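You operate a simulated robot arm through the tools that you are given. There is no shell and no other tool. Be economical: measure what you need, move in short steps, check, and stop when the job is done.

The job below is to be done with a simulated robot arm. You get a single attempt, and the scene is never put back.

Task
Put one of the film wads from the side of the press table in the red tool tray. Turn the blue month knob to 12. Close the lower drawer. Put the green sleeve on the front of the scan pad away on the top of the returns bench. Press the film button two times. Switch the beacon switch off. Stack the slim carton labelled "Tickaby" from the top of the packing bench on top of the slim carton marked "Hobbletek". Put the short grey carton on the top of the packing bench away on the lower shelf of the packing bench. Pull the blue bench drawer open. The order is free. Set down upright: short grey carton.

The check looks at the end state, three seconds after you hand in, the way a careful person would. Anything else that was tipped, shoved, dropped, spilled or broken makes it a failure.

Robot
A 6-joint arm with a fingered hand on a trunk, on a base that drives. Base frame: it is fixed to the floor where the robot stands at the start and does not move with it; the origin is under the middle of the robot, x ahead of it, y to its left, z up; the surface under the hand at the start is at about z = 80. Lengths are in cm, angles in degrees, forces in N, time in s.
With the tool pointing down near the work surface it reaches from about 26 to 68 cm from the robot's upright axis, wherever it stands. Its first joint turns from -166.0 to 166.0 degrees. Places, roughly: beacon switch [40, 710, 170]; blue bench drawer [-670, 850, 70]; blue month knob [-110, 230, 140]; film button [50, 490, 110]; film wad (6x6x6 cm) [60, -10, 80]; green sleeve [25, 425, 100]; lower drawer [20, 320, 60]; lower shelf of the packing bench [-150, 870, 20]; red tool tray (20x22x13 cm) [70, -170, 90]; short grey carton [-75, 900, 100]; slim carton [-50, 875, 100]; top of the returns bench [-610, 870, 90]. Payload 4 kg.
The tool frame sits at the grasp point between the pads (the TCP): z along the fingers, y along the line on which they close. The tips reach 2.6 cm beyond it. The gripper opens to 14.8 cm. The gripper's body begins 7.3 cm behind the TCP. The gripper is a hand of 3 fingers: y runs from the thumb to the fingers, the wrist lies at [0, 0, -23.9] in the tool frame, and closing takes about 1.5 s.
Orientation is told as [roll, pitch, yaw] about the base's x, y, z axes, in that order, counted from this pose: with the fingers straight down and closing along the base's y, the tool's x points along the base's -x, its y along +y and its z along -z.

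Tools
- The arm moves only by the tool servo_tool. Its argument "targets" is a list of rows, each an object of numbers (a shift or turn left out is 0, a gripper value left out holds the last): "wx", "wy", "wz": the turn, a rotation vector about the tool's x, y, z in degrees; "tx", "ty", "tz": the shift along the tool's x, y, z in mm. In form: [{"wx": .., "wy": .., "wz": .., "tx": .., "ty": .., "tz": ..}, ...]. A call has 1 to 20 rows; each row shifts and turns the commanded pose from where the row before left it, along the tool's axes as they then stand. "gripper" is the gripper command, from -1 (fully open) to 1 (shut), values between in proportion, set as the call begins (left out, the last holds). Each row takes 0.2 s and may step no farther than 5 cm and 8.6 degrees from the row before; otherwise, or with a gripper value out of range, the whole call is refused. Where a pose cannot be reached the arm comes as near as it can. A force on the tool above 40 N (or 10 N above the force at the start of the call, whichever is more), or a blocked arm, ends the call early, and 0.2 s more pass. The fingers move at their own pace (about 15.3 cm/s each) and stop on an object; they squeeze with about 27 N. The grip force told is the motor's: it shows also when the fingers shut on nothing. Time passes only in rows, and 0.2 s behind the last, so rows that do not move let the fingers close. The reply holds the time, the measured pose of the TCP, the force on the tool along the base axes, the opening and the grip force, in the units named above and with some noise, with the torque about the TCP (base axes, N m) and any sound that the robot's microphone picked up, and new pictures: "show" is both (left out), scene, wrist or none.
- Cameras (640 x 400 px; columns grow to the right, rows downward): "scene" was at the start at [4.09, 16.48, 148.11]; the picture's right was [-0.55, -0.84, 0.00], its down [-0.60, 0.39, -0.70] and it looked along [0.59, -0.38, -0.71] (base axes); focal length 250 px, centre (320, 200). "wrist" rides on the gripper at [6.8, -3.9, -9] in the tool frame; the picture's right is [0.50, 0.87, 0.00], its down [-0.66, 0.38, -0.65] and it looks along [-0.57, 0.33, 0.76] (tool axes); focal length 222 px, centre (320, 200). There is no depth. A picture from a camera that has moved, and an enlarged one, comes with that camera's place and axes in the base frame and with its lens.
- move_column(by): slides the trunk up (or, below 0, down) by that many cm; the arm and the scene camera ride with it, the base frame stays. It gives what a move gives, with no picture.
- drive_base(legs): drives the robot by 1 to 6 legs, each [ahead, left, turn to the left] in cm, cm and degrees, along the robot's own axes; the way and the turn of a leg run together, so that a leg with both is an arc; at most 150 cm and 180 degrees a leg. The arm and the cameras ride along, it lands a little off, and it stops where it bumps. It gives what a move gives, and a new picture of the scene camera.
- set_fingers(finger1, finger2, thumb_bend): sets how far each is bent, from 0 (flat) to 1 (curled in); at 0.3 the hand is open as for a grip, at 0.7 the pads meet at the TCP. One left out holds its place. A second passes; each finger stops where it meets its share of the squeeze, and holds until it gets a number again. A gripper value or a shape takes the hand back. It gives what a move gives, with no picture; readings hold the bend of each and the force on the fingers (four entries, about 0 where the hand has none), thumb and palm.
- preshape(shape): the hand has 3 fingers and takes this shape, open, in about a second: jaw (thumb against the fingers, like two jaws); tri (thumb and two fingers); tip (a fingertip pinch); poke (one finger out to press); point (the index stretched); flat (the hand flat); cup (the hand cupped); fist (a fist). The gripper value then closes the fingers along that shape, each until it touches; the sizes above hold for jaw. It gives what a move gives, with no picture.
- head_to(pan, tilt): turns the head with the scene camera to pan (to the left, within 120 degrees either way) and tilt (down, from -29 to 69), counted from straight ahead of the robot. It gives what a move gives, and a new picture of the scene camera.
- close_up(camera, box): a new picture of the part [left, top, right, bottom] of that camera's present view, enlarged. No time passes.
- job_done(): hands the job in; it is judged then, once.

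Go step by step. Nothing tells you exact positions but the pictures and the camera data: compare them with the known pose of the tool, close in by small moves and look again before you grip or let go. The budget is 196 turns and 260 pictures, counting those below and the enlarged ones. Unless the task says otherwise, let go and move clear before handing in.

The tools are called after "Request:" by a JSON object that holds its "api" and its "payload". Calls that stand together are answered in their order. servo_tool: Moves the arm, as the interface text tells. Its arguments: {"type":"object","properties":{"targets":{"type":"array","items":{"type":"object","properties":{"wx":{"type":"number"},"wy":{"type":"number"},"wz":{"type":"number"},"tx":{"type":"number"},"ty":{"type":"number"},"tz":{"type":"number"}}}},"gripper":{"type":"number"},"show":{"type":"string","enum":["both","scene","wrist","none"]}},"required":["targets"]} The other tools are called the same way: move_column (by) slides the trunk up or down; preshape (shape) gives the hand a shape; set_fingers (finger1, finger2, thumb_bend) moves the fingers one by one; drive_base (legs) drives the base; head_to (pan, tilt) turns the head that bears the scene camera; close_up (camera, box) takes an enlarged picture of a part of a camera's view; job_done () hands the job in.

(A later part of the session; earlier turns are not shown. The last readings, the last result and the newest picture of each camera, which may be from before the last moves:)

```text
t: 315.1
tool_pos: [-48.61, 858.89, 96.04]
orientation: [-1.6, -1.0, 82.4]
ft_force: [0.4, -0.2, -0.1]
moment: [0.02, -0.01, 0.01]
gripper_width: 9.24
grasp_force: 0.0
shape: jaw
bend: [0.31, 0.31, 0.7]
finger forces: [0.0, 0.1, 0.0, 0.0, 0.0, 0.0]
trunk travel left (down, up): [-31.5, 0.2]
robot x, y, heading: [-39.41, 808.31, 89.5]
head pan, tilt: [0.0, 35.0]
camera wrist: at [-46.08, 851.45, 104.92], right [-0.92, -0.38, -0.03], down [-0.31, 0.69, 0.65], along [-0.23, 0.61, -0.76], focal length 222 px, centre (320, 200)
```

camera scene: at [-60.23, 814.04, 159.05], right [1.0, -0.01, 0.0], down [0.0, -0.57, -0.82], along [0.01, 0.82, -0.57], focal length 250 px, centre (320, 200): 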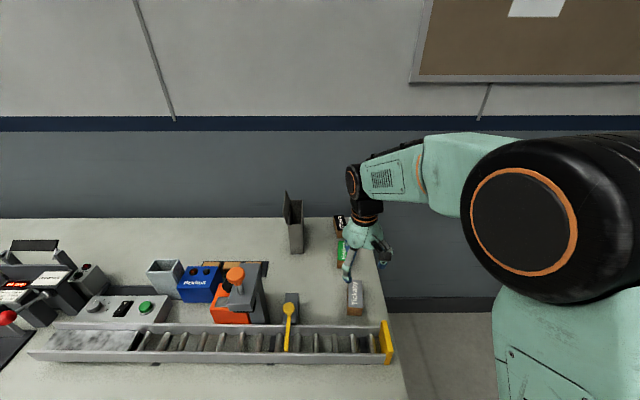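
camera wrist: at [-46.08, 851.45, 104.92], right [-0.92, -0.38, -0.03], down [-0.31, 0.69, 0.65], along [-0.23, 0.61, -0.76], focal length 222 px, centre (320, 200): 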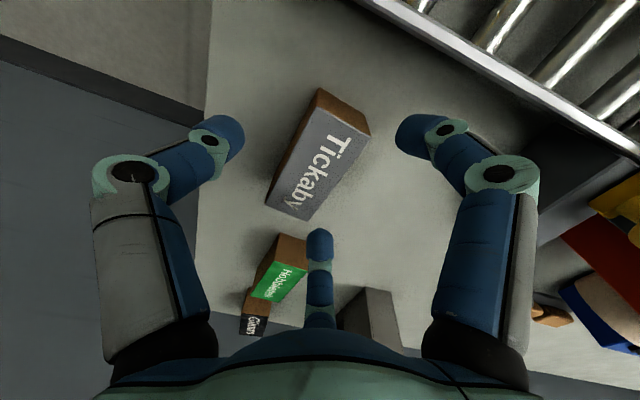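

Centred. I'll open fully so the fingers clear the carton's corners, descend and grip.

Request:
{"api": "servo_tool", "payload": {"targets": [{}, {}, {}, {"tz": 20}, {"tz": 20}, {}], "gripper": -0.9, "show": "none"}}

Request:
{"api": "servo_tool", "payload": {"targets": [{}, {}, {}, {}, {}, {}, {}, {}], "gripper": 1, "show": "wrist"}}

```text
t: 316.5
tool_pos: [-48.55, 858.87, 91.97]
orientation: [-1.7, -1.0, 82.4]
ft_force: [0.4, -0.4, -0.1]
moment: [0.01, 0.01, 0.01]
gripper_width: 14.07
grasp_force: 0.0
shape: jaw
bend: [0.27, 0.27, 0.29]
finger forces: [0.0, 0.1, 0.0, 0.0, 0.1, 0.0]
trunk travel left (down, up): [-31.5, 0.2]
robot x, y, heading: [-39.0, 808.44, 89.4]
head pan, tilt: [0.0, 35.0]
```

```text
t: 318.3
tool_pos: [-48.58, 858.81, 92.02]
orientation: [-1.6, -1.1, 82.4]
ft_force: [-0.3, 0.1, -0.1]
moment: [0.02, 0.0, 0.03]
gripper_width: 4.86
grasp_force: 26.8
shape: jaw
bend: [0.78, 0.77, 0.7]
finger forces: [20.8, 19.0, 0.1, 0.0, 26.2, 0.0]
trunk travel left (down, up): [-31.5, 0.2]
robot x, y, heading: [-39.24, 808.14, 89.4]
head pan, tilt: [0.0, 35.0]
camera wrist: at [-45.97, 851.5, 100.91], right [-0.92, -0.38, -0.03], down [-0.31, 0.69, 0.65], along [-0.23, 0.61, -0.76], focal length 222 px, centre (320, 200)
```

wrist: 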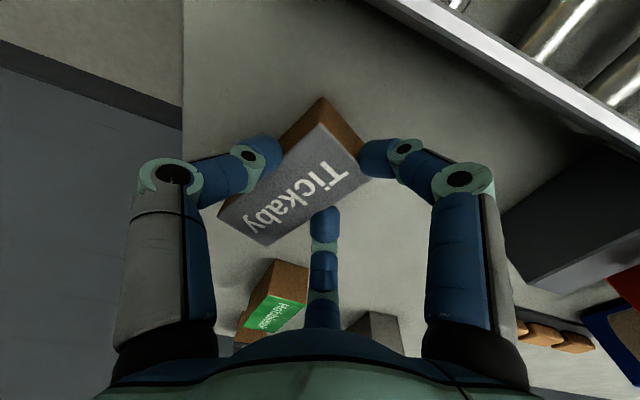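

The carton turned in the grip. I'll lift it and look closer to get its orientation.

Request:
{"api": "servo_tool", "payload": {"targets": [{"tz": -30}, {"tz": -40}, {"tz": -40}, {}], "show": "none"}}

Request:
{"api": "close_up", "payload": {"camera": "wrist", "box": [200, 70, 440, 270]}}

Request:
{"api": "close_up", "payload": {"camera": "scene", "box": [300, 180, 420, 330]}}

```text
t: 319.3
tool_pos: [-49.1, 858.77, 103.0]
orientation: [-1.6, -0.9, 82.5]
ft_force: [0.0, 0.2, -0.7]
moment: [-0.02, 0.03, 0.01]
gripper_width: 4.87
grasp_force: 27.4
shape: jaw
bend: [0.78, 0.77, 0.7]
finger forces: [20.7, 18.9, 0.1, 0.1, 26.1, 0.0]
trunk travel left (down, up): [-31.5, 0.2]
robot x, y, heading: [-39.18, 808.32, 89.6]
head pan, tilt: [0.0, 35.0]
```

```text
2.00 times, centred on (320, 170) of wrist
camera zoom: at [-46.34, 851.34, 111.9], right [-0.92, -0.38, -0.03], down [-0.31, 0.69, 0.65], along [-0.23, 0.61, -0.76], focal length 444 px, centre (320, 260)
```

zoom: 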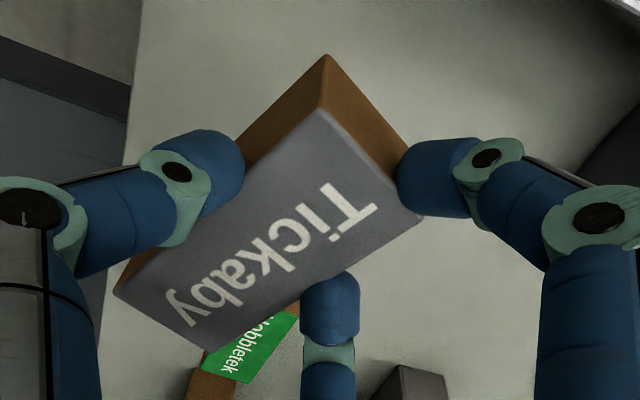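

```text
2.67 times, centred on (360, 255) of scene
camera zoom: at [-60.24, 814.05, 159.06], right [1.0, -0.01, 0.0], down [0.0, -0.57, -0.82], along [0.01, 0.82, -0.57], focal length 667 px, centre (213, 53)
```

zoom: 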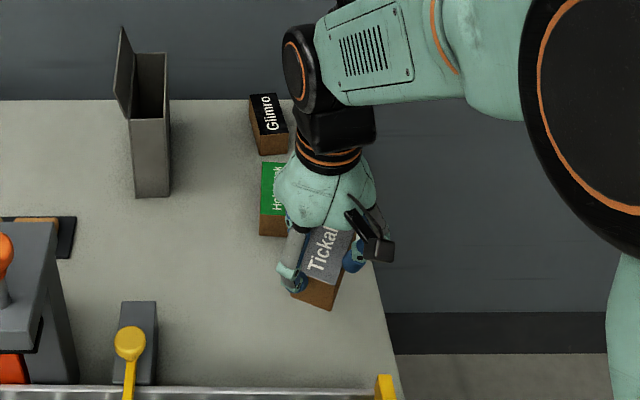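

The carton axis is now about 24° off y versus Hobbletek's 4°. I'll turn the hand back 20°, move it behind over Hobbletek, and re-measure.

Request:
{"api": "servo_tool", "payload": {"targets": [{"wz": -7}, {"wz": -7}, {"wz": -6}, {"tx": -45}, {"tx": -45}, {"tx": -44}, {}], "show": "none"}}

Request:
{"api": "close_up", "payload": {"camera": "wrist", "box": [160, 60, 480, 260]}}

Request:
{"api": "close_up", "payload": {"camera": "scene", "box": [300, 180, 420, 330]}}

```text
t: 320.9
tool_pos: [-51.87, 871.63, 102.97]
orientation: [-1.7, -0.4, 102.4]
ft_force: [0.8, 0.3, -1.2]
moment: [0.02, -0.02, -0.02]
gripper_width: 4.84
grasp_force: 26.9
shape: jaw
bend: [0.78, 0.77, 0.7]
finger forces: [20.7, 19.3, 0.0, 0.0, 26.1, 0.0]
trunk travel left (down, up): [-31.5, 0.2]
robot x, y, heading: [-38.93, 808.42, 89.5]
head pan, tilt: [0.0, 35.0]
```

```text
2.00 times, centred on (320, 160) of wrist
camera zoom: at [-46.94, 865.73, 112.01], right [-0.74, -0.67, -0.03], down [-0.53, 0.55, 0.65], along [-0.42, 0.49, -0.76], focal length 444 px, centre (320, 280)
```

zoom: 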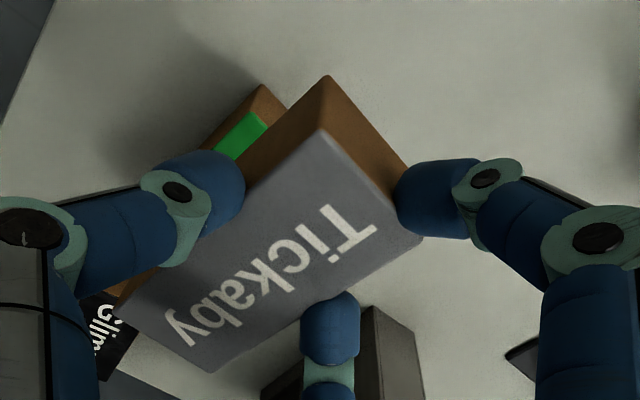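

```text
2.67 times, centred on (360, 255) of scene
camera zoom: at [-60.2, 813.91, 159.07], right [1.0, -0.01, 0.0], down [0.0, -0.57, -0.82], along [0.01, 0.82, -0.57], focal length 667 px, centre (213, 53)
```

zoom: 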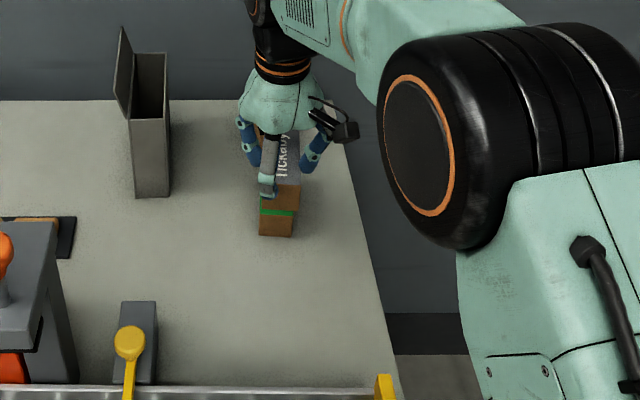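

Aligned in angle. I'll move 5.5 cm further back and lower close to Hobbletek's top.

Request:
{"api": "servo_tool", "payload": {"targets": [{"tx": -26, "ty": -8.7}, {"tx": -26, "ty": -8.7}, {"tz": 30}, {"tz": 25}, {}], "show": "wrist"}}

Request:
{"api": "close_up", "payload": {"camera": "scene", "box": [320, 200, 400, 290]}}

```text
t: 322.1
tool_pos: [-51.05, 877.37, 97.62]
orientation: [-1.9, -0.4, 102.4]
ft_force: [-0.5, -0.7, -0.3]
moment: [-0.02, 0.01, -0.01]
gripper_width: 4.83
grasp_force: 27.2
shape: jaw
bend: [0.78, 0.77, 0.7]
finger forces: [20.6, 19.4, 0.1, 0.0, 26.1, 0.1]
trunk travel left (down, up): [-31.5, 0.2]
robot x, y, heading: [-39.19, 808.79, 89.7]
head pan, tilt: [0.0, 35.0]
camera wrist: at [-46.18, 871.35, 106.61], right [-0.74, -0.67, -0.03], down [-0.53, 0.55, 0.65], along [-0.42, 0.49, -0.76], focal length 222 px, centre (320, 200)
```

wrist: 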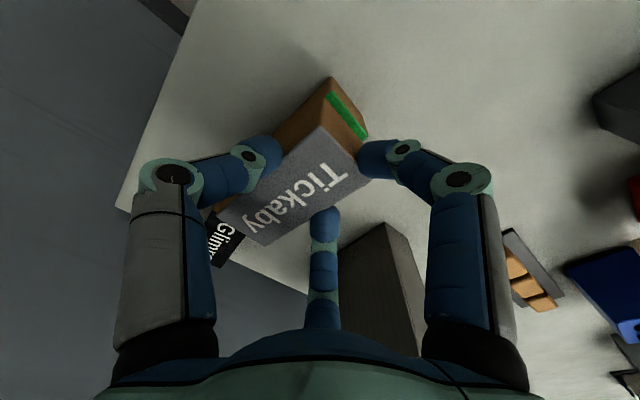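

```text
4.44 times, centred on (360, 245) of scene
camera zoom: at [-60.23, 813.98, 159.07], right [1.0, -0.01, 0.0], down [0.0, -0.57, -0.82], along [0.01, 0.82, -0.57], focal length 1112 px, centre (142, 0)
```

zoom: 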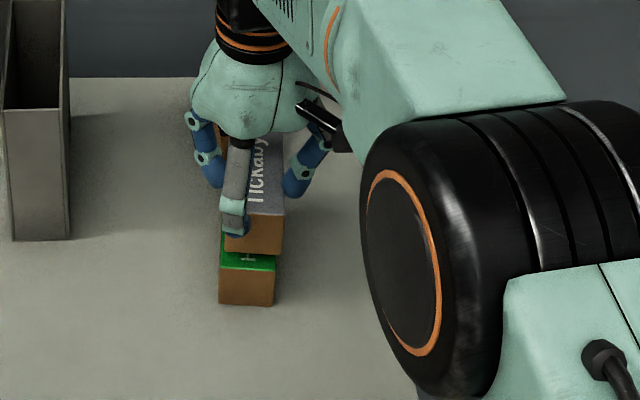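

Well aligned; I'll shift 0.5 cm left and descend gently until contact.

Request:
{"api": "servo_tool", "payload": {"targets": [{"ty": 5, "tx": -1}, {"tz": 6}, {"tz": 5}, {}], "show": "none"}}

Request:
{"api": "servo_tool", "payload": {"targets": [{"tz": 4}, {"tz": 3}, {}], "show": "wrist"}}

Request:
{"api": "close_up", "payload": {"camera": "scene", "box": [320, 200, 400, 290]}}

```text
t: 323.1
tool_pos: [-51.57, 877.39, 96.62]
orientation: [-1.8, -0.4, 102.3]
ft_force: [-0.5, -0.3, -0.3]
moment: [0.01, 0.0, 0.04]
gripper_width: 4.83
grasp_force: 27.6
shape: jaw
bend: [0.78, 0.77, 0.7]
finger forces: [20.7, 19.5, 0.1, 0.0, 25.9, 0.0]
trunk travel left (down, up): [-31.5, 0.2]
robot x, y, heading: [-38.87, 808.14, 89.7]
head pan, tilt: [0.0, 35.0]
```

```text
t: 323.9
tool_pos: [-51.55, 877.45, 96.26]
orientation: [-1.7, -0.7, 102.3]
ft_force: [-1.7, 0.6, 25.3]
moment: [0.12, -0.17, -0.02]
gripper_width: 4.88
grasp_force: 26.6
shape: jaw
bend: [0.78, 0.78, 0.69]
finger forces: [23.7, 22.6, 0.0, 0.0, 28.8, 0.0]
trunk travel left (down, up): [-31.5, 0.2]
robot x, y, heading: [-38.91, 808.54, 90.0]
head pan, tilt: [0.0, 35.0]
camera wrist: at [-46.66, 871.32, 105.21], right [-0.74, -0.67, -0.03], down [-0.53, 0.55, 0.65], along [-0.42, 0.5, -0.76], focal length 222 px, centre (320, 200)
```

wrist: 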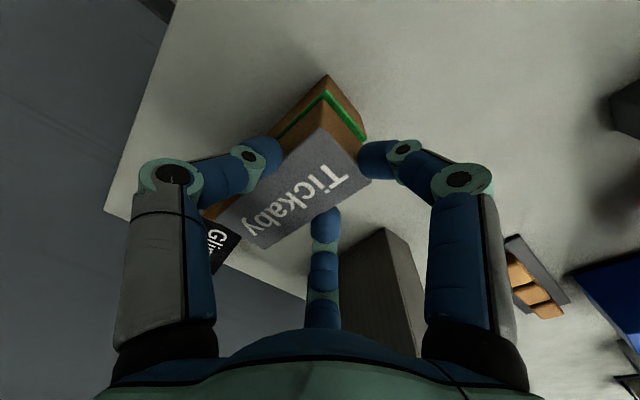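

```text
4.44 times, centred on (360, 245) of scene
camera zoom: at [-60.2, 813.68, 159.11], right [1.0, -0.01, 0.0], down [0.0, -0.57, -0.82], along [0.01, 0.82, -0.57], focal length 1112 px, centre (142, 0)
```

zoom: 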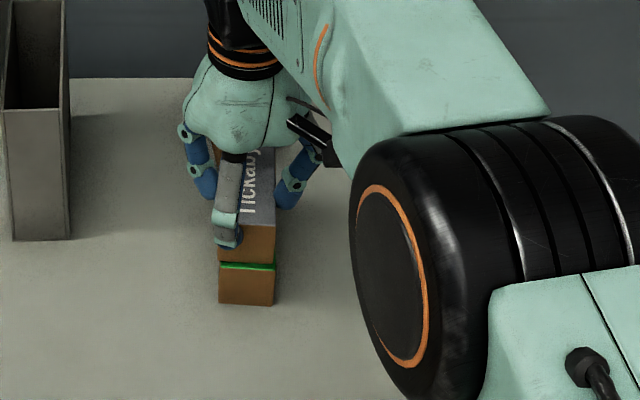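

Neatly stacked and in contact. I'll relieve the pressure, open and rise.

Request:
{"api": "servo_tool", "payload": {"targets": [{"tz": -3}, {}], "show": "none"}}

Request:
{"api": "servo_tool", "payload": {"targets": [{}, {}, {}, {}, {}, {"tz": -20}, {"tz": -40}, {"tz": -45}, {"tz": -45}, {}], "gripper": -0.8, "show": "both"}}

```text
t: 324.5
tool_pos: [-51.52, 877.31, 96.34]
orientation: [-1.9, -0.4, 102.5]
ft_force: [-1.3, 4.5, 19.7]
moment: [0.2, -0.17, 0.07]
gripper_width: 4.85
grasp_force: 27.1
shape: jaw
bend: [0.78, 0.78, 0.69]
finger forces: [22.1, 22.2, 0.0, 0.0, 28.2, 0.0]
trunk travel left (down, up): [-31.5, 0.2]
robot x, y, heading: [-39.0, 808.45, 89.6]
head pan, tilt: [0.0, 35.0]
```

```text
t: 326.7
tool_pos: [-51.9, 876.62, 111.06]
orientation: [-1.7, -0.2, 102.4]
ft_force: [-1.1, -0.3, -0.3]
moment: [0.01, 0.01, -0.01]
gripper_width: 13.31
grasp_force: 0.0
shape: jaw
bend: [0.25, 0.25, 0.34]
finger forces: [0.0, 0.0, 0.0, 0.0, 0.0, 0.0]
out of reach, approached as far as the arm can: row 9
trunk travel left (down, up): [-31.5, 0.2]
robot x, y, heading: [-39.36, 808.2, 89.6]
head pan, tilt: [0.0, 35.0]
camera scene: at [-60.24, 814.02, 159.06], right [1.0, -0.01, 0.0], down [0.0, -0.57, -0.82], along [0.01, 0.82, -0.57], focal length 250 px, centre (320, 200)
camera wrist: at [-47.0, 870.76, 120.06], right [-0.74, -0.67, -0.03], down [-0.53, 0.55, 0.65], along [-0.42, 0.49, -0.76], focal length 222 px, centre (320, 200)
```

scene: 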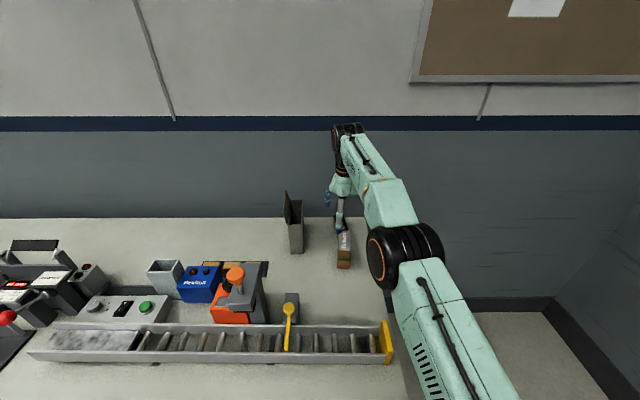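
wrist: 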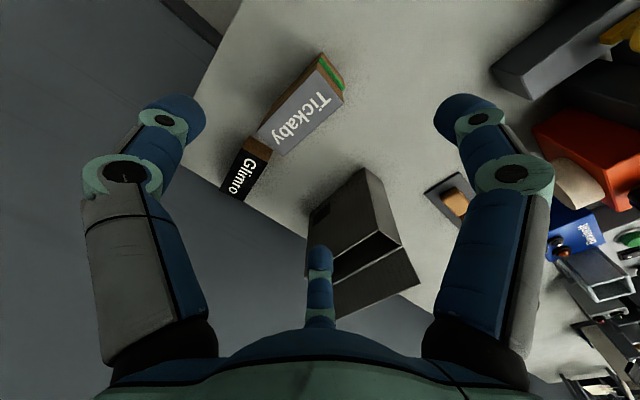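

The stack is good. Next is the short grey carton, at about x -70…-66, y 881…896, z 87…102, with an open lid on its left side. A closer look at it.

Request:
{"api": "close_up", "payload": {"camera": "scene", "box": [260, 170, 340, 270]}}

Request:
{"api": "close_up", "payload": {"camera": "wrist", "box": [260, 140, 460, 330]}}

```text
4.00 times, centred on (300, 220) of scene
camera zoom: at [-60.24, 814.02, 159.06], right [1.0, -0.01, 0.0], down [0.0, -0.57, -0.82], along [0.01, 0.82, -0.57], focal length 1001 px, centre (400, 120)
```

zoom: 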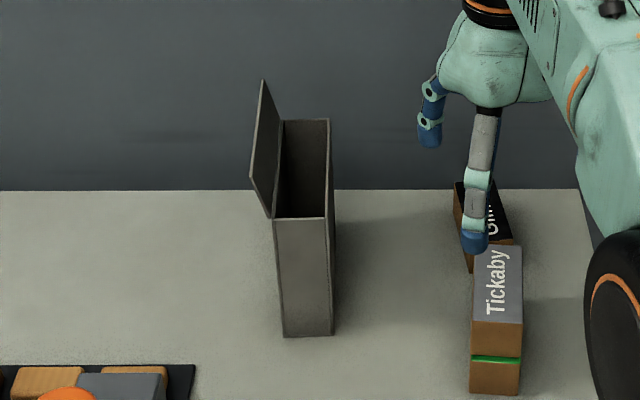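

```text
2.11 times, centred on (360, 235) of wrist
camera zoom: at [-47.0, 870.76, 120.06], right [-0.74, -0.67, -0.03], down [-0.53, 0.55, 0.65], along [-0.42, 0.49, -0.76], focal length 468 px, centre (236, 126)
```

zoom: 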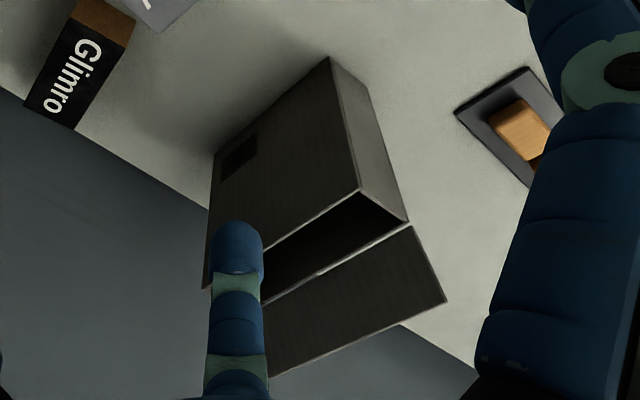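

I'll grip the carton near its top with one finger outside the lid side, using a 30° forward tilt for reach. First I'll pull back, raise, and shift left.

Request:
{"api": "servo_tool", "payload": {"targets": [{"tz": -10, "tx": 30}, {"tx": 45}, {"tx": 45}, {"tx": 45}, {"tx": 45}, {"tx": 30}, {"tz": -45}, {"tz": -45}, {"wz": 6.2}, {"wz": 6.2}, {}], "show": "none"}}

Request:
{"api": "drive_base", "payload": {"legs": [[2.5, 25, 0]]}}

Request:
{"api": "servo_tool", "payload": {"targets": [{"wy": -7.5}, {"wy": -7.5}, {"wy": -7.5}, {"wy": -7.5}, {"wz": -7.5}, {"wz": -7.5}, {"wz": -7.5}, {"wz": -7.5}, {"wz": -7.5}, {"wz": -7.5}, {"wz": -7.5}, {"wz": -7.5}, {}], "gripper": -1, "show": "wrist"}}

```text
t: 329.1
tool_pos: [-47.05, 853.22, 120.89]
orientation: [-1.7, -0.8, 89.9]
ft_force: [0.6, -0.8, -0.9]
moment: [0.02, 0.02, -0.02]
gripper_width: 13.32
grasp_force: 0.1
shape: jaw
bend: [0.25, 0.25, 0.34]
finger forces: [0.1, 0.0, 0.0, 0.0, 0.0, 0.1]
trunk travel left (down, up): [-31.5, 0.2]
robot x, y, heading: [-39.07, 808.3, 89.6]
head pan, tilt: [0.0, 35.0]
```

```text
t: 331.9
tool_pos: [-72.07, 855.84, 120.9]
orientation: [-1.8, -0.8, 90.0]
ft_force: [-0.2, 0.8, 0.7]
moment: [0.02, 0.0, 0.02]
gripper_width: 13.32
grasp_force: 0.0
shape: jaw
bend: [0.25, 0.25, 0.34]
finger forces: [0.0, 0.0, 0.0, 0.0, 0.1, 0.1]
trunk travel left (down, up): [-31.5, 0.2]
robot x, y, heading: [-63.98, 811.04, 89.6]
head pan, tilt: [0.0, 35.0]
camera scene: at [-85.27, 816.69, 159.06], right [1.0, -0.01, 0.0], down [0.0, -0.57, -0.82], along [0.01, 0.82, -0.57], focal length 250 px, centre (320, 200)
```

scene: 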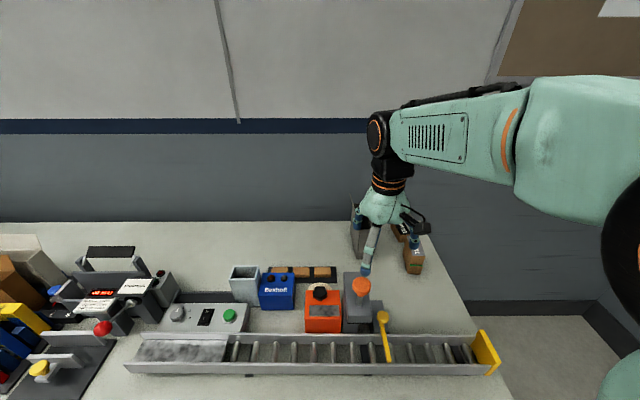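

```text
t: 334.7
tool_pos: [-72.07, 855.83, 120.77]
orientation: [-28.1, -13.3, 153.8]
ft_force: [0.2, 0.3, -0.2]
moment: [-0.01, 0.0, 0.02]
gripper_width: 14.82
grasp_force: 0.0
shape: jaw
bend: [0.3, 0.3, 0.3]
finger forces: [0.0, 0.0, 0.0, 0.0, 0.1, 0.0]
trunk travel left (down, up): [-31.5, 0.2]
robot x, y, heading: [-64.45, 811.28, 89.4]
head pan, tilt: [0.0, 35.0]
camera wrist: at [-64.53, 851.06, 128.77], right [0.02, -0.86, -0.51], down [-0.77, -0.33, 0.54], along [-0.63, 0.39, -0.67], focal length 222 px, centre (320, 200)
```

wrist: 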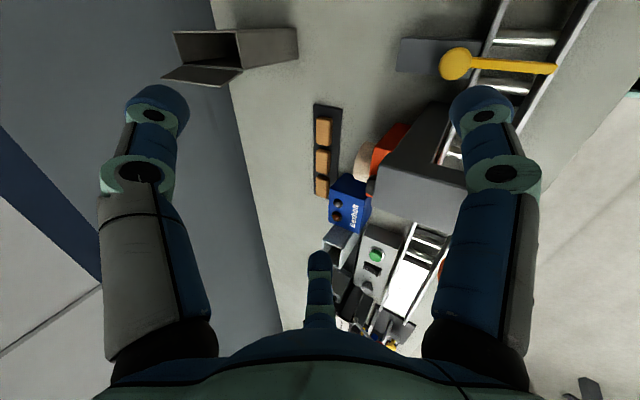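

Carton confirmed: x -70.5…-66, y 880…894.5, top z 102. Approaching to 10 cm before the grip along the tilted axis.

Request:
{"api": "servo_tool", "payload": {"targets": [{"tx": -8.2, "ty": -24.2, "tz": 38}, {"tx": -8.2, "ty": -24.2, "tz": 38}, {"tx": -8.2, "ty": -24.2, "tz": 38}, {"tx": -8.2, "ty": -24.2, "tz": 38}, {"tx": -8.2, "ty": -24.2, "tz": 38}, {"tx": -8.2, "ty": -24.2, "tz": 38}, {}], "show": "both"}}

```text
t: 336.3
tool_pos: [-68.51, 880.28, 109.1]
orientation: [-28.1, -13.4, 153.7]
ft_force: [-0.2, 0.0, -0.7]
moment: [0.03, -0.01, -0.01]
gripper_width: 14.76
grasp_force: 0.1
shape: jaw
bend: [0.3, 0.3, 0.3]
finger forces: [0.1, 0.0, 0.0, 0.1, 0.0, 0.0]
trunk travel left (down, up): [-31.5, 0.2]
robot x, y, heading: [-64.2, 811.11, 89.5]
head pan, tilt: [0.0, 35.0]
camera scene: at [-85.26, 816.57, 159.07], right [1.0, -0.01, 0.0], down [0.0, -0.57, -0.82], along [0.01, 0.82, -0.57], focal length 250 px, centre (320, 200)
camera wrist: at [-61.1, 875.64, 116.94], right [0.01, -0.86, -0.51], down [-0.77, -0.33, 0.54], along [-0.63, 0.39, -0.67], focal length 222 px, centre (320, 200)
```

scene: 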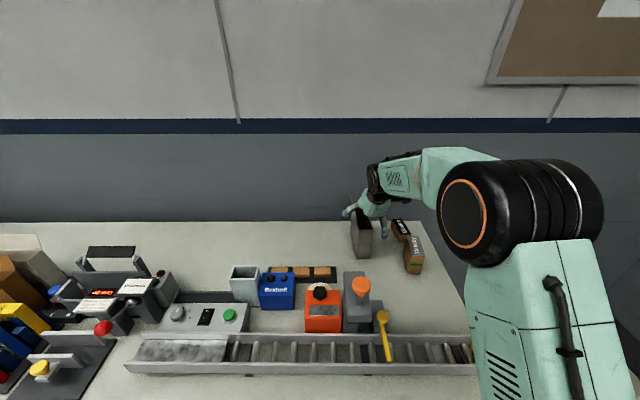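
wrist: 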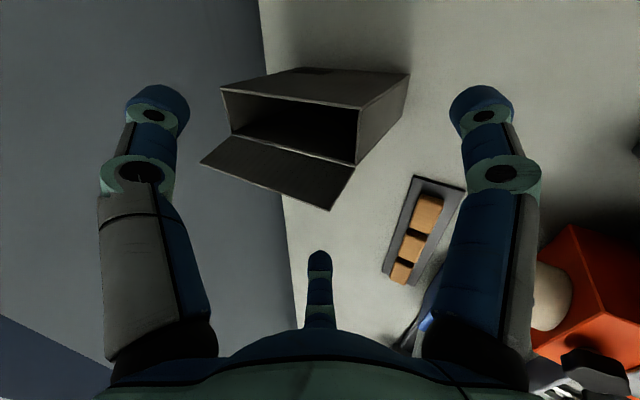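

Positions agree. Sliding in along the axis.

Request:
{"api": "servo_tool", "payload": {"targets": [{"tz": 30, "tx": 2}, {"tz": 30}, {"tz": 25}, {"tz": 25}, {}], "show": "wrist"}}

```text
t: 337.5
tool_pos: [-68.12, 885.77, 99.51]
orientation: [-28.0, -13.3, 153.7]
ft_force: [0.1, -0.8, 0.5]
moment: [-0.02, 0.0, 0.0]
gripper_width: 14.84
grasp_force: 0.1
shape: jaw
bend: [0.3, 0.3, 0.3]
finger forces: [0.0, 0.0, 0.0, 0.0, 0.1, 0.8]
trunk travel left (down, up): [-31.5, 0.2]
robot x, y, heading: [-64.17, 811.04, 89.5]
head pan, tilt: [0.0, 35.0]
camera wrist: at [-60.65, 881.19, 107.46], right [0.01, -0.86, -0.51], down [-0.77, -0.33, 0.54], along [-0.63, 0.39, -0.67], focal length 222 px, centre (320, 200)
```

wrist: 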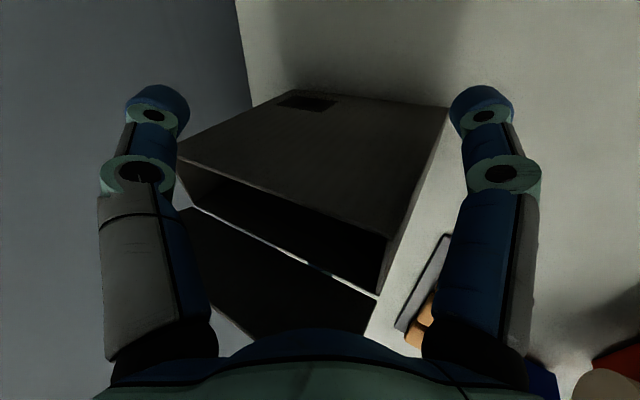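

Request:
{"api": "servo_tool", "payload": {"targets": [{"tz": -3}, {}, {}, {}, {}, {}, {}, {}, {}], "gripper": 1, "show": "both"}}

```text
t: 339.5
tool_pos: [-68.25, 885.75, 99.92]
orientation: [-28.1, -13.4, 153.8]
ft_force: [-0.7, 2.1, 7.0]
moment: [0.22, 0.19, 0.0]
gripper_width: 4.57
grasp_force: 27.4
shape: jaw
bend: [0.8, 0.37, 0.72]
finger forces: [14.3, 32.1, 0.0, 0.0, 18.6, 0.0]
trunk travel left (down, up): [-31.5, 0.2]
robot x, y, heading: [-63.93, 811.32, 89.8]
head pan, tilt: [0.0, 35.0]
camera scene: at [-85.25, 816.63, 159.07], right [1.0, -0.01, 0.0], down [0.0, -0.57, -0.82], along [0.01, 0.82, -0.57], focal length 250 px, centre (320, 200)
camera wrist: at [-60.68, 881.01, 107.8], right [0.01, -0.86, -0.51], down [-0.77, -0.33, 0.54], along [-0.63, 0.39, -0.67], focal length 222 px, centre (320, 200)
```

scene: 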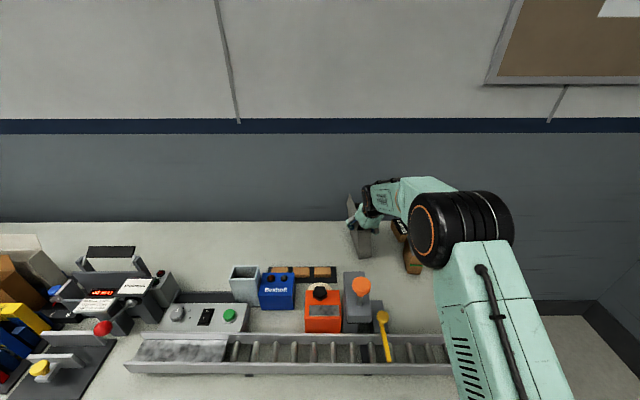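
wrist: 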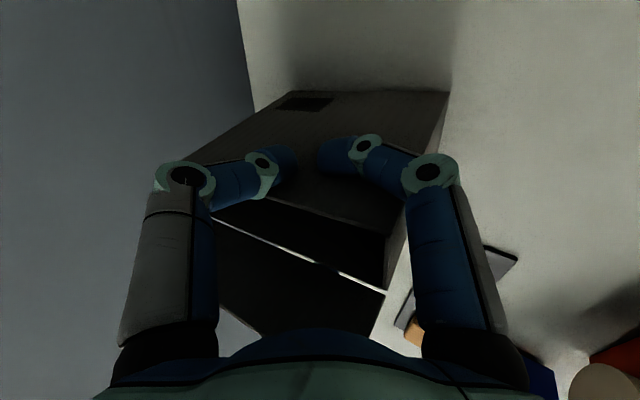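

Request:
{"api": "close_up", "payload": {"camera": "scene", "box": [320, 170, 440, 290]}}

```text
3.33 times, centred on (380, 230) of scene
camera zoom: at [-85.25, 816.63, 159.07], right [1.0, -0.01, 0.0], down [0.0, -0.57, -0.82], along [0.01, 0.82, -0.57], focal length 834 px, centre (120, 100)
```

zoom: 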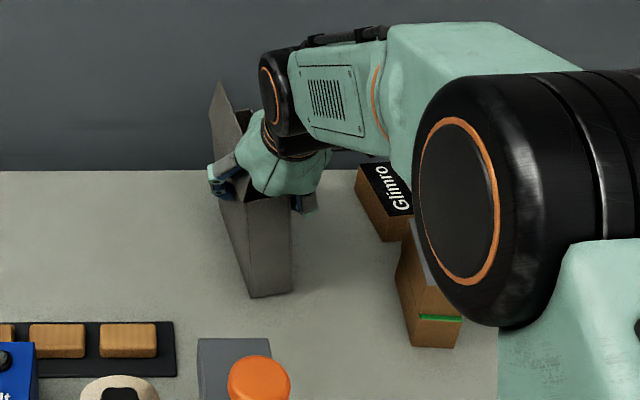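

Held well, lid fine. I'll lift vertically.

Request:
{"api": "servo_tool", "payload": {"targets": [{"tx": -4.6, "ty": -9.2, "tz": -17.2}, {"tx": -9.2, "ty": -18.4, "tz": -34.4}, {"tx": -9.2, "ty": -18.4, "tz": -34.4}, {"tx": -9.2, "ty": -18.4, "tz": -34.4}, {}], "show": "scene"}}

Request:
{"api": "close_up", "payload": {"camera": "scene", "box": [320, 150, 440, 270]}}

```text
t: 340.7
tool_pos: [-68.13, 885.91, 113.83]
orientation: [-28.0, -13.3, 153.7]
ft_force: [-0.3, -0.8, 0.0]
moment: [-0.01, 0.02, -0.02]
gripper_width: 4.36
grasp_force: 27.3
shape: jaw
bend: [0.8, 0.39, 0.72]
finger forces: [15.4, 31.0, 0.0, 0.0, 15.4, 0.0]
trunk travel left (down, up): [-31.5, 0.2]
robot x, y, heading: [-64.03, 810.8, 89.6]
head pan, tilt: [0.0, 35.0]
camera scene: at [-85.25, 816.73, 159.06], right [1.0, -0.01, 0.0], down [0.0, -0.57, -0.82], along [0.01, 0.82, -0.57], focal length 250 px, centre (320, 200)
```

scene: 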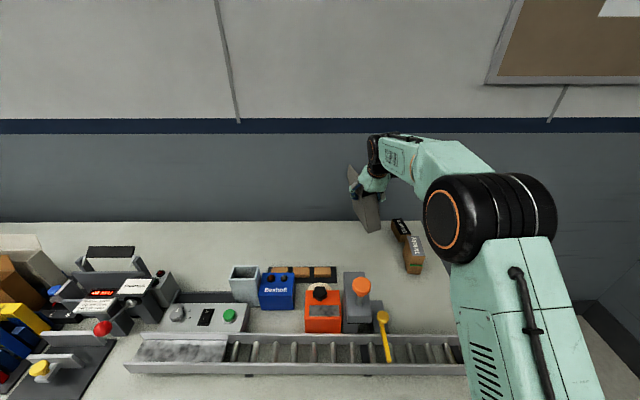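

```text
3.33 times, centred on (380, 210) of scene
camera zoom: at [-85.25, 816.73, 159.06], right [1.0, -0.01, 0.0], down [0.0, -0.57, -0.82], along [0.01, 0.82, -0.57], focal length 834 px, centre (120, 167)
```

zoom: 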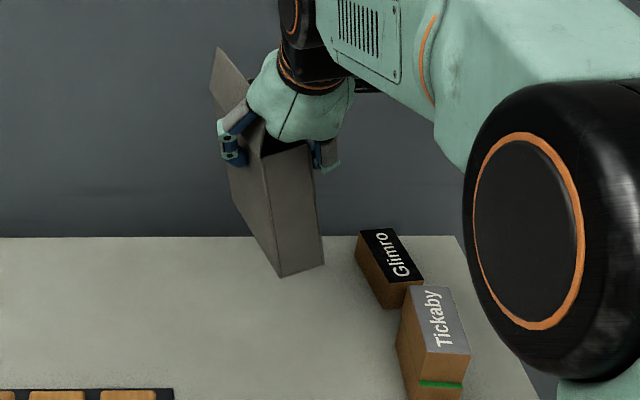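

The carton has swung a bit in the grip, its bottom towards +x. I'll measure its tilt.

Request:
{"api": "close_up", "payload": {"camera": "wrist", "box": [0, 0, 640, 400]}}

```text
1.00 times, centred on (320, 200) of wrist (not enlarged: the box is as wide or as high as the picture)
camera zoom: at [-60.72, 881.09, 121.75], right [0.01, -0.86, -0.51], down [-0.77, -0.33, 0.54], along [-0.63, 0.39, -0.67], focal length 222 px, centre (320, 200)
```

zoom: 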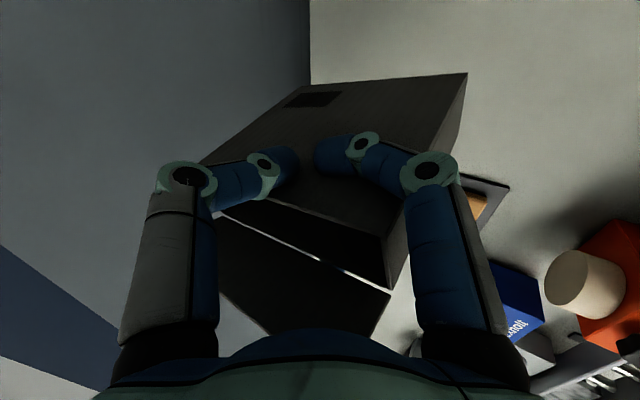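

The carton leans about 12° (bottom to +x). I'll roll the hand 12° about the y axis to straighten it, then raise and bring it back.

Request:
{"api": "servo_tool", "payload": {"targets": [{"wx": -2.6, "wy": -4.5, "wz": 3.1}, {"wx": -2.6, "wy": -4.5, "wz": 3.1}, {}], "show": "none"}}

Request:
{"api": "close_up", "payload": {"camera": "wrist", "box": [0, 0, 640, 400]}}

Request:
{"api": "close_up", "payload": {"camera": "scene", "box": [320, 150, 440, 270]}}

```text
t: 341.5
tool_pos: [-68.28, 885.9, 113.89]
orientation: [-22.1, -24.0, 151.8]
ft_force: [0.3, 0.4, -0.7]
moment: [-0.1, -0.01, -0.01]
gripper_width: 4.33
grasp_force: 26.7
shape: jaw
bend: [0.8, 0.39, 0.72]
finger forces: [15.4, 31.1, 0.1, 0.0, 15.6, 0.0]
trunk travel left (down, up): [-31.5, 0.2]
robot x, y, heading: [-64.14, 810.74, 89.9]
head pan, tilt: [0.0, 35.0]
```

```text
1.00 times, centred on (320, 200) of wrist (not enlarged: the box is as wide or as high as the picture)
camera zoom: at [-59.21, 881.06, 119.96], right [-0.09, -0.86, -0.5], down [-0.64, -0.33, 0.69], along [-0.76, 0.39, -0.52], focal length 222 px, centre (320, 200)
```

zoom: 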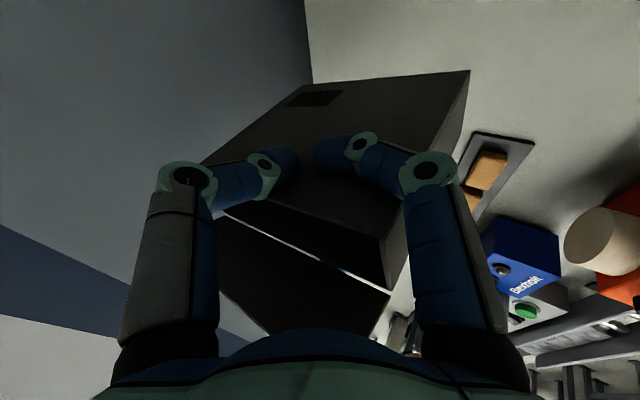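

```text
3.33 times, centred on (380, 210) of scene
camera zoom: at [-85.28, 816.7, 159.06], right [1.0, -0.01, 0.0], down [0.0, -0.57, -0.82], along [0.01, 0.82, -0.57], focal length 834 px, centre (120, 167)
```

zoom: 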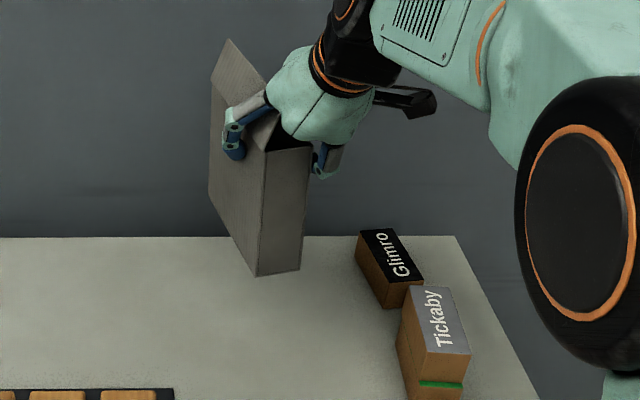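

Nearly upright. A final 3.5° correction, then raise and drive back clear of the bench.

Request:
{"api": "servo_tool", "payload": {"targets": [{"wx": -1.5, "wy": -2.6, "wz": 1.8}, {"tx": -9.7, "ty": 2.6, "tz": -43.5}, {"tx": -9.7, "ty": 2.6, "tz": -43.5}, {"tx": -9.7, "ty": 2.6, "tz": -43.5}, {}], "show": "none"}}

Request:
{"api": "drive_base", "payload": {"legs": [[-75, 0, 0]]}}

Request:
{"api": "move_column", "payload": {"by": -31}}

Request:
{"api": "head_to", "payload": {"pan": 10, "tilt": 35}}

```text
t: 342.7
tool_pos: [-68.21, 879.85, 125.86]
orientation: [-20.3, -27.0, 150.9]
ft_force: [0.3, -0.2, 0.2]
moment: [0.02, -0.03, 0.02]
gripper_width: 4.32
grasp_force: 27.0
shape: jaw
bend: [0.8, 0.39, 0.72]
finger forces: [15.6, 31.3, 0.0, 0.1, 15.7, 0.0]
trunk travel left (down, up): [-31.5, 0.2]
robot x, y, heading: [-64.29, 810.71, 89.7]
head pan, tilt: [0.0, 35.0]
```

```text
t: 346.8
tool_pos: [-68.6, 804.42, 125.78]
orientation: [-20.3, -27.2, 150.6]
ft_force: [-0.4, 0.4, -1.4]
moment: [-0.02, -0.06, 0.01]
gripper_width: 4.34
grasp_force: 26.9
shape: jaw
bend: [0.8, 0.39, 0.72]
finger forces: [15.6, 31.2, 0.0, 0.0, 15.7, 0.0]
trunk travel left (down, up): [-31.5, 0.2]
robot x, y, heading: [-65.31, 735.71, 89.0]
head pan, tilt: [0.0, 35.0]
camera scene: at [-86.03, 741.37, 159.07], right [1.0, -0.01, 0.0], down [-0.01, -0.57, -0.82], along [0.01, 0.82, -0.57], focal length 250 px, centre (320, 200)
```

scene: 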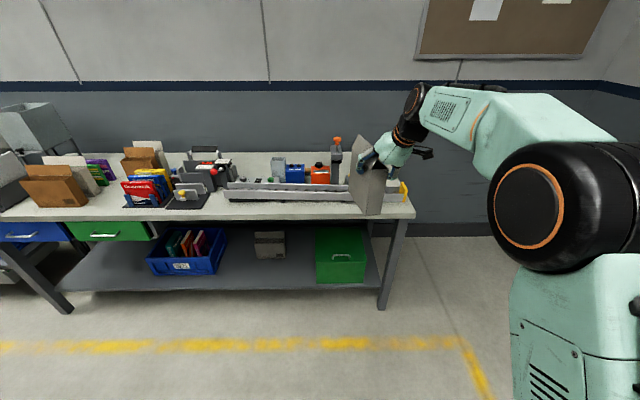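

```text
t: 349.9
tool_pos: [-68.6, 804.36, 94.77]
orientation: [-20.4, -27.2, 150.7]
ft_force: [-0.1, 0.5, -0.4]
moment: [-0.03, -0.03, -0.03]
gripper_width: 4.32
grasp_force: 26.7
shape: jaw
bend: [0.8, 0.39, 0.72]
finger forces: [15.4, 31.2, 0.1, 0.1, 15.7, 0.0]
trunk travel left (down, up): [-0.5, 31.2]
robot x, y, heading: [-65.35, 735.29, 89.2]
head pan, tilt: [0.0, 35.0]
```

```text
t: 350.6
tool_pos: [-68.61, 804.39, 94.77]
orientation: [-20.4, -27.2, 150.6]
ft_force: [-0.3, 0.2, -0.8]
moment: [-0.01, -0.06, 0.0]
gripper_width: 4.32
grasp_force: 26.8
shape: jaw
bend: [0.8, 0.39, 0.72]
finger forces: [15.6, 31.1, 0.1, 0.1, 15.7, 0.1]
trunk travel left (down, up): [-0.5, 31.2]
robot x, y, heading: [-64.77, 735.61, 89.2]
head pan, tilt: [10.0, 35.0]
camera scene: at [-87.48, 746.87, 127.57], right [0.99, 0.16, 0.0], down [0.09, -0.57, -0.82], along [-0.13, 0.81, -0.57], focal length 250 px, centre (320, 200)
```

scene: 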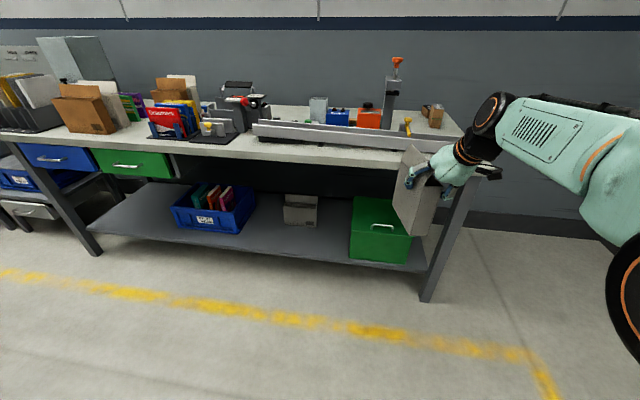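

The shelf top is at z≈23.4 with its front at y≈838.6, and there's free space between the green box and the small grey carton (x≈-100). I'll shift left 32 cm and lower the carton in front of the bench.

Request:
{"api": "drive_base", "payload": {"legs": [[0, 32.5, 0.5]]}}

Request:
{"api": "servo_tool", "payload": {"targets": [{"tx": 20.6, "ty": 13.9, "tz": 37.4}, {"tx": 20.6, "ty": 13.9, "tz": 37.4}, {"tx": 20.6, "ty": 13.9, "tz": 37.4}, {"tx": 20.6, "ty": 13.9, "tz": 37.4}, {"tx": 20.6, "ty": 13.9, "tz": 37.4}, {"tx": 20.6, "ty": 13.9, "tz": 37.4}, {"tx": 20.6, "ty": 13.9, "tz": 37.4}, {"tx": 20.6, "ty": 13.9, "tz": 37.4}, {"tx": 20.6, "ty": 13.9, "tz": 37.4}, {"tx": 20.6, "ty": 13.9, "tz": 37.4}, {"tx": 20.6, "ty": 13.9, "tz": 37.4}, {}], "show": "both"}}

```text
t: 354.0
tool_pos: [-101.6, 804.64, 94.85]
orientation: [-20.2, -27.2, 151.2]
ft_force: [-0.6, -0.3, -0.7]
moment: [-0.04, -0.04, -0.01]
gripper_width: 4.31
grasp_force: 27.5
shape: jaw
bend: [0.8, 0.39, 0.72]
finger forces: [15.5, 31.2, 0.0, 0.0, 15.7, 0.0]
trunk travel left (down, up): [-0.5, 31.2]
robot x, y, heading: [-97.36, 735.98, 89.8]
head pan, tilt: [10.0, 35.0]
camera scene: at [-119.97, 746.96, 127.56], right [0.99, 0.17, 0.0], down [0.1, -0.57, -0.82], along [-0.14, 0.81, -0.57], focal length 250 px, centre (320, 200)
```

scene: 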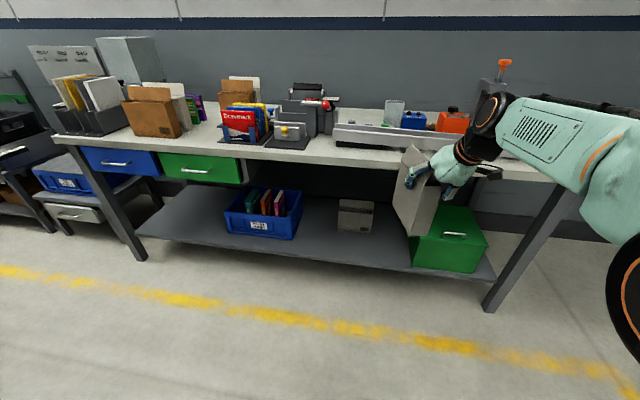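

```text
t: 356.6
tool_pos: [-106.63, 811.07, 48.2]
orientation: [-20.3, -26.7, 150.8]
ft_force: [0.6, -0.9, -0.7]
moment: [-0.02, -0.01, -0.01]
gripper_width: 4.28
grasp_force: 26.8
shape: jaw
bend: [0.8, 0.39, 0.72]
finger forces: [15.5, 31.2, 0.1, 0.0, 15.6, 0.0]
out of reach, approached as far as the arm can: row 6, 7, 8, 9, 10, 11
trunk travel left (down, up): [-0.5, 31.2]
robot x, y, heading: [-97.05, 735.64, 89.5]
head pan, tilt: [10.0, 35.0]
camera scene: at [-119.96, 746.97, 127.57], right [0.99, 0.17, 0.0], down [0.1, -0.57, -0.82], along [-0.14, 0.81, -0.57], focal length 250 px, centre (320, 200)
camera wrist: at [-97.33, 806.42, 53.86], right [-0.12, -0.86, -0.49], down [-0.6, -0.33, 0.73], along [-0.79, 0.39, -0.48], focal length 222 px, centre (320, 200)
```

scene: 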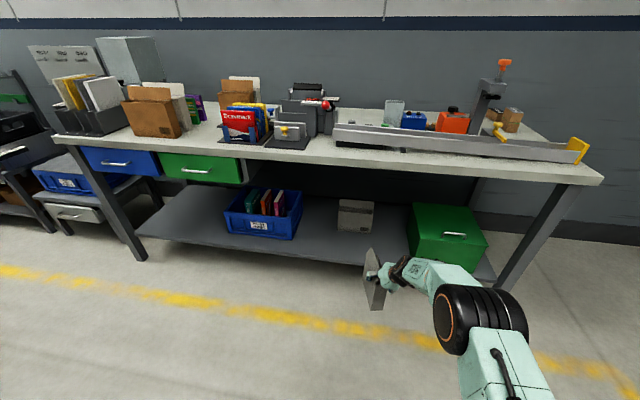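
wrist: 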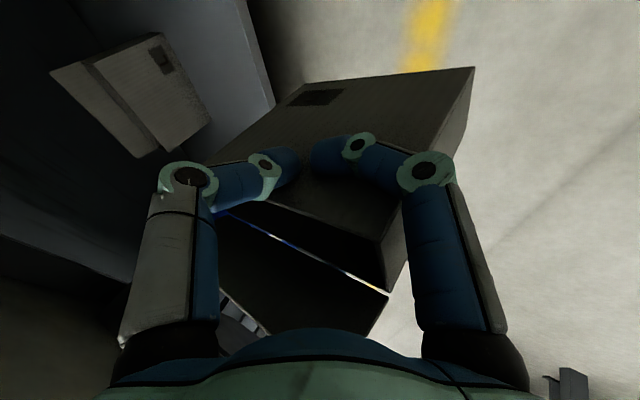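

Too stretched; I'll bring the hand closer to the robot and lower.

Request:
{"api": "servo_tool", "payload": {"targets": [{"tx": 35, "ty": 26.7, "tz": -5}, {"tx": 35, "ty": 26.7, "tz": -5}, {"tx": 35, "ty": 26.7, "tz": -5}, {"tx": 35, "ty": 26.7, "tz": -5}, {}], "show": "scene"}}

```text
t: 357.8
tool_pos: [-109.29, 808.45, 41.59]
orientation: [-19.7, -25.4, 150.3]
ft_force: [-0.5, -0.4, -0.5]
moment: [-0.01, -0.03, -0.03]
gripper_width: 4.27
grasp_force: 27.0
shape: jaw
bend: [0.8, 0.39, 0.72]
finger forces: [15.5, 31.3, 0.0, 0.1, 15.7, 0.1]
out of reach, approached as far as the arm can: row 1, 2, 3, 4
trunk travel left (down, up): [-0.5, 31.2]
robot x, y, heading: [-97.07, 735.71, 89.8]
head pan, tilt: [10.0, 35.0]
camera scene: at [-119.96, 746.96, 127.57], right [0.99, 0.17, 0.0], down [0.1, -0.57, -0.82], along [-0.14, 0.81, -0.57], focal length 250 px, centre (320, 200)
```

scene: 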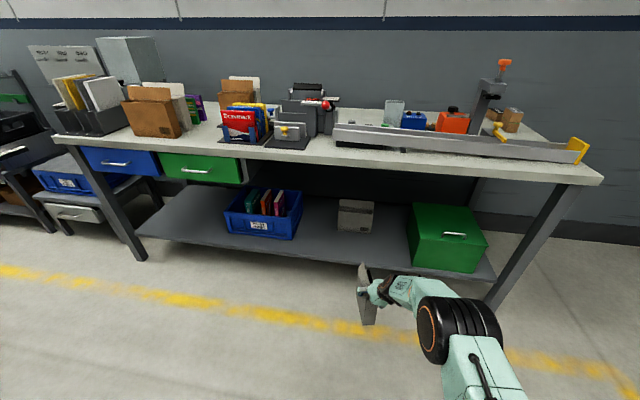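

Request:
{"api": "servo_tool", "payload": {"targets": [{"tx": 13.7, "ty": 9.2, "tz": 25}, {"tx": 13.7, "ty": 9.2, "tz": 25}, {}], "show": "wrist"}}

```text
t: 358.6
tool_pos: [-109.86, 809.74, 35.58]
orientation: [-20.3, -27.2, 151.2]
ft_force: [0.4, 0.4, -1.0]
moment: [0.01, -0.03, 0.0]
gripper_width: 4.27
grasp_force: 26.8
shape: jaw
bend: [0.8, 0.39, 0.72]
finger forces: [15.6, 31.4, 0.0, 0.1, 15.9, 0.1]
out of reach, approached as far as the arm can: row 1
trunk travel left (down, up): [-0.5, 31.2]
robot x, y, heading: [-97.37, 735.75, 89.6]
head pan, tilt: [10.0, 35.0]
camera wrist: at [-100.54, 804.98, 41.18], right [-0.12, -0.86, -0.5], down [-0.6, -0.33, 0.73], along [-0.79, 0.39, -0.47], focal length 222 px, centre (320, 200)
```

wrist: 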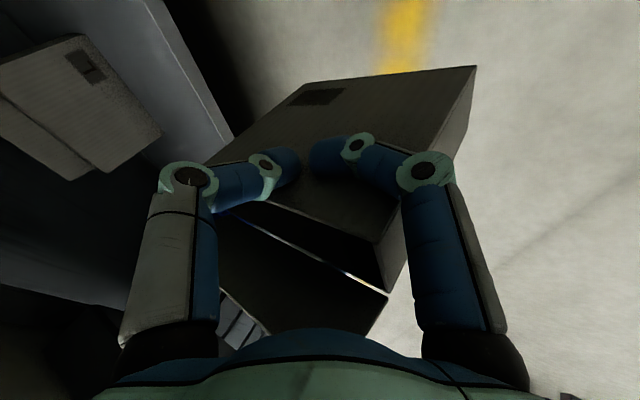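

Height reached. I'll straighten the carton 4° more, raise it 2.5 cm, and drive it in over the shelf.

Request:
{"api": "servo_tool", "payload": {"targets": [{"wx": -1.7, "wy": -3, "wz": 2}, {"tx": -11.5, "ty": -7.7, "tz": -20.8}, {}], "show": "none"}}

Request:
{"api": "drive_base", "payload": {"legs": [[28, -5, 0]]}}

Request:
{"api": "close_up", "payload": {"camera": "wrist", "box": [0, 0, 640, 400]}}

```text
t: 359.4
tool_pos: [-110.2, 811.42, 37.7]
orientation: [-17.9, -30.5, 149.9]
ft_force: [-0.1, 0.0, -1.4]
moment: [-0.02, -0.04, 0.0]
gripper_width: 4.22
grasp_force: 26.9
shape: jaw
bend: [0.8, 0.39, 0.72]
finger forces: [15.7, 31.4, 0.1, 0.1, 15.8, 0.1]
out of reach, approached as far as the arm can: row 1, 2
trunk travel left (down, up): [-0.5, 31.2]
robot x, y, heading: [-97.2, 735.73, 89.4]
head pan, tilt: [10.0, 35.0]
```

```text
t: 361.4
tool_pos: [-104.88, 839.52, 37.75]
orientation: [-18.0, -30.4, 149.7]
ft_force: [-0.6, 1.2, -1.2]
moment: [-0.02, 0.01, 0.02]
gripper_width: 4.24
grasp_force: 27.0
shape: jaw
bend: [0.8, 0.39, 0.72]
finger forces: [15.5, 31.3, 0.1, 0.0, 15.8, 0.0]
trunk travel left (down, up): [-0.5, 31.2]
robot x, y, heading: [-92.14, 763.75, 89.6]
head pan, tilt: [10.0, 35.0]
camera scene: at [-114.76, 775.01, 127.57], right [0.99, 0.17, 0.0], down [0.09, -0.57, -0.82], along [-0.14, 0.81, -0.57], focal length 250 px, centre (320, 200)
```

scene: 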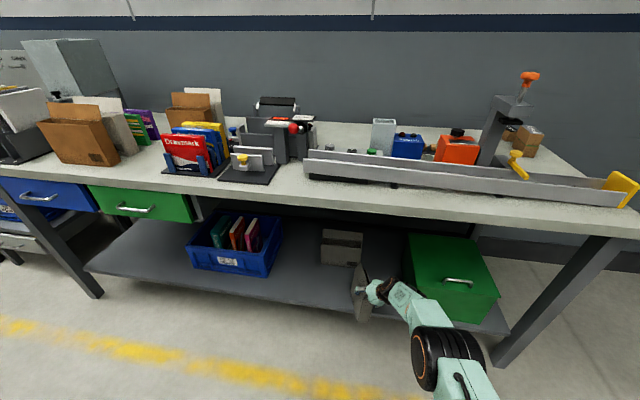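

```text
1.00 times, centred on (320, 200) of wrist (not enlarged: the box is as wide or as high as the picture)
camera zoom: at [-95.13, 834.73, 42.69], right [-0.16, -0.86, -0.48], down [-0.55, -0.33, 0.77], along [-0.82, 0.39, -0.42], focal length 222 px, centre (320, 200)
```

zoom: 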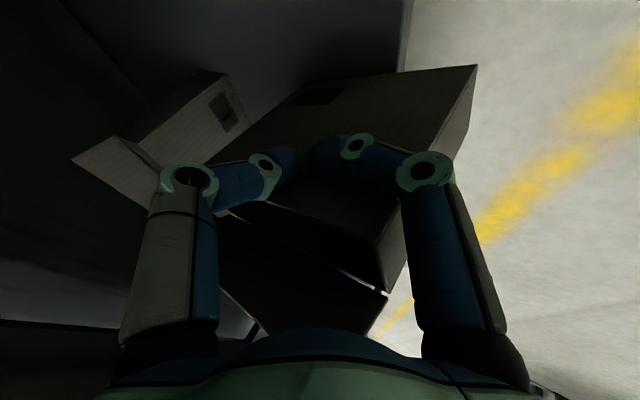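

Request:
{"api": "close_up", "payload": {"camera": "scene", "box": [280, 210, 460, 340]}}

```text
3.08 times, centred on (370, 275) of scene
camera zoom: at [-114.76, 775.01, 127.57], right [0.99, 0.17, 0.0], down [0.09, -0.57, -0.82], along [-0.14, 0.81, -0.57], focal length 770 px, centre (166, -31)
```

zoom: 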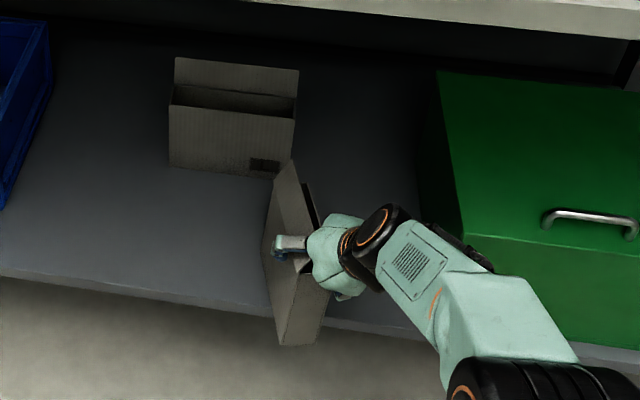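

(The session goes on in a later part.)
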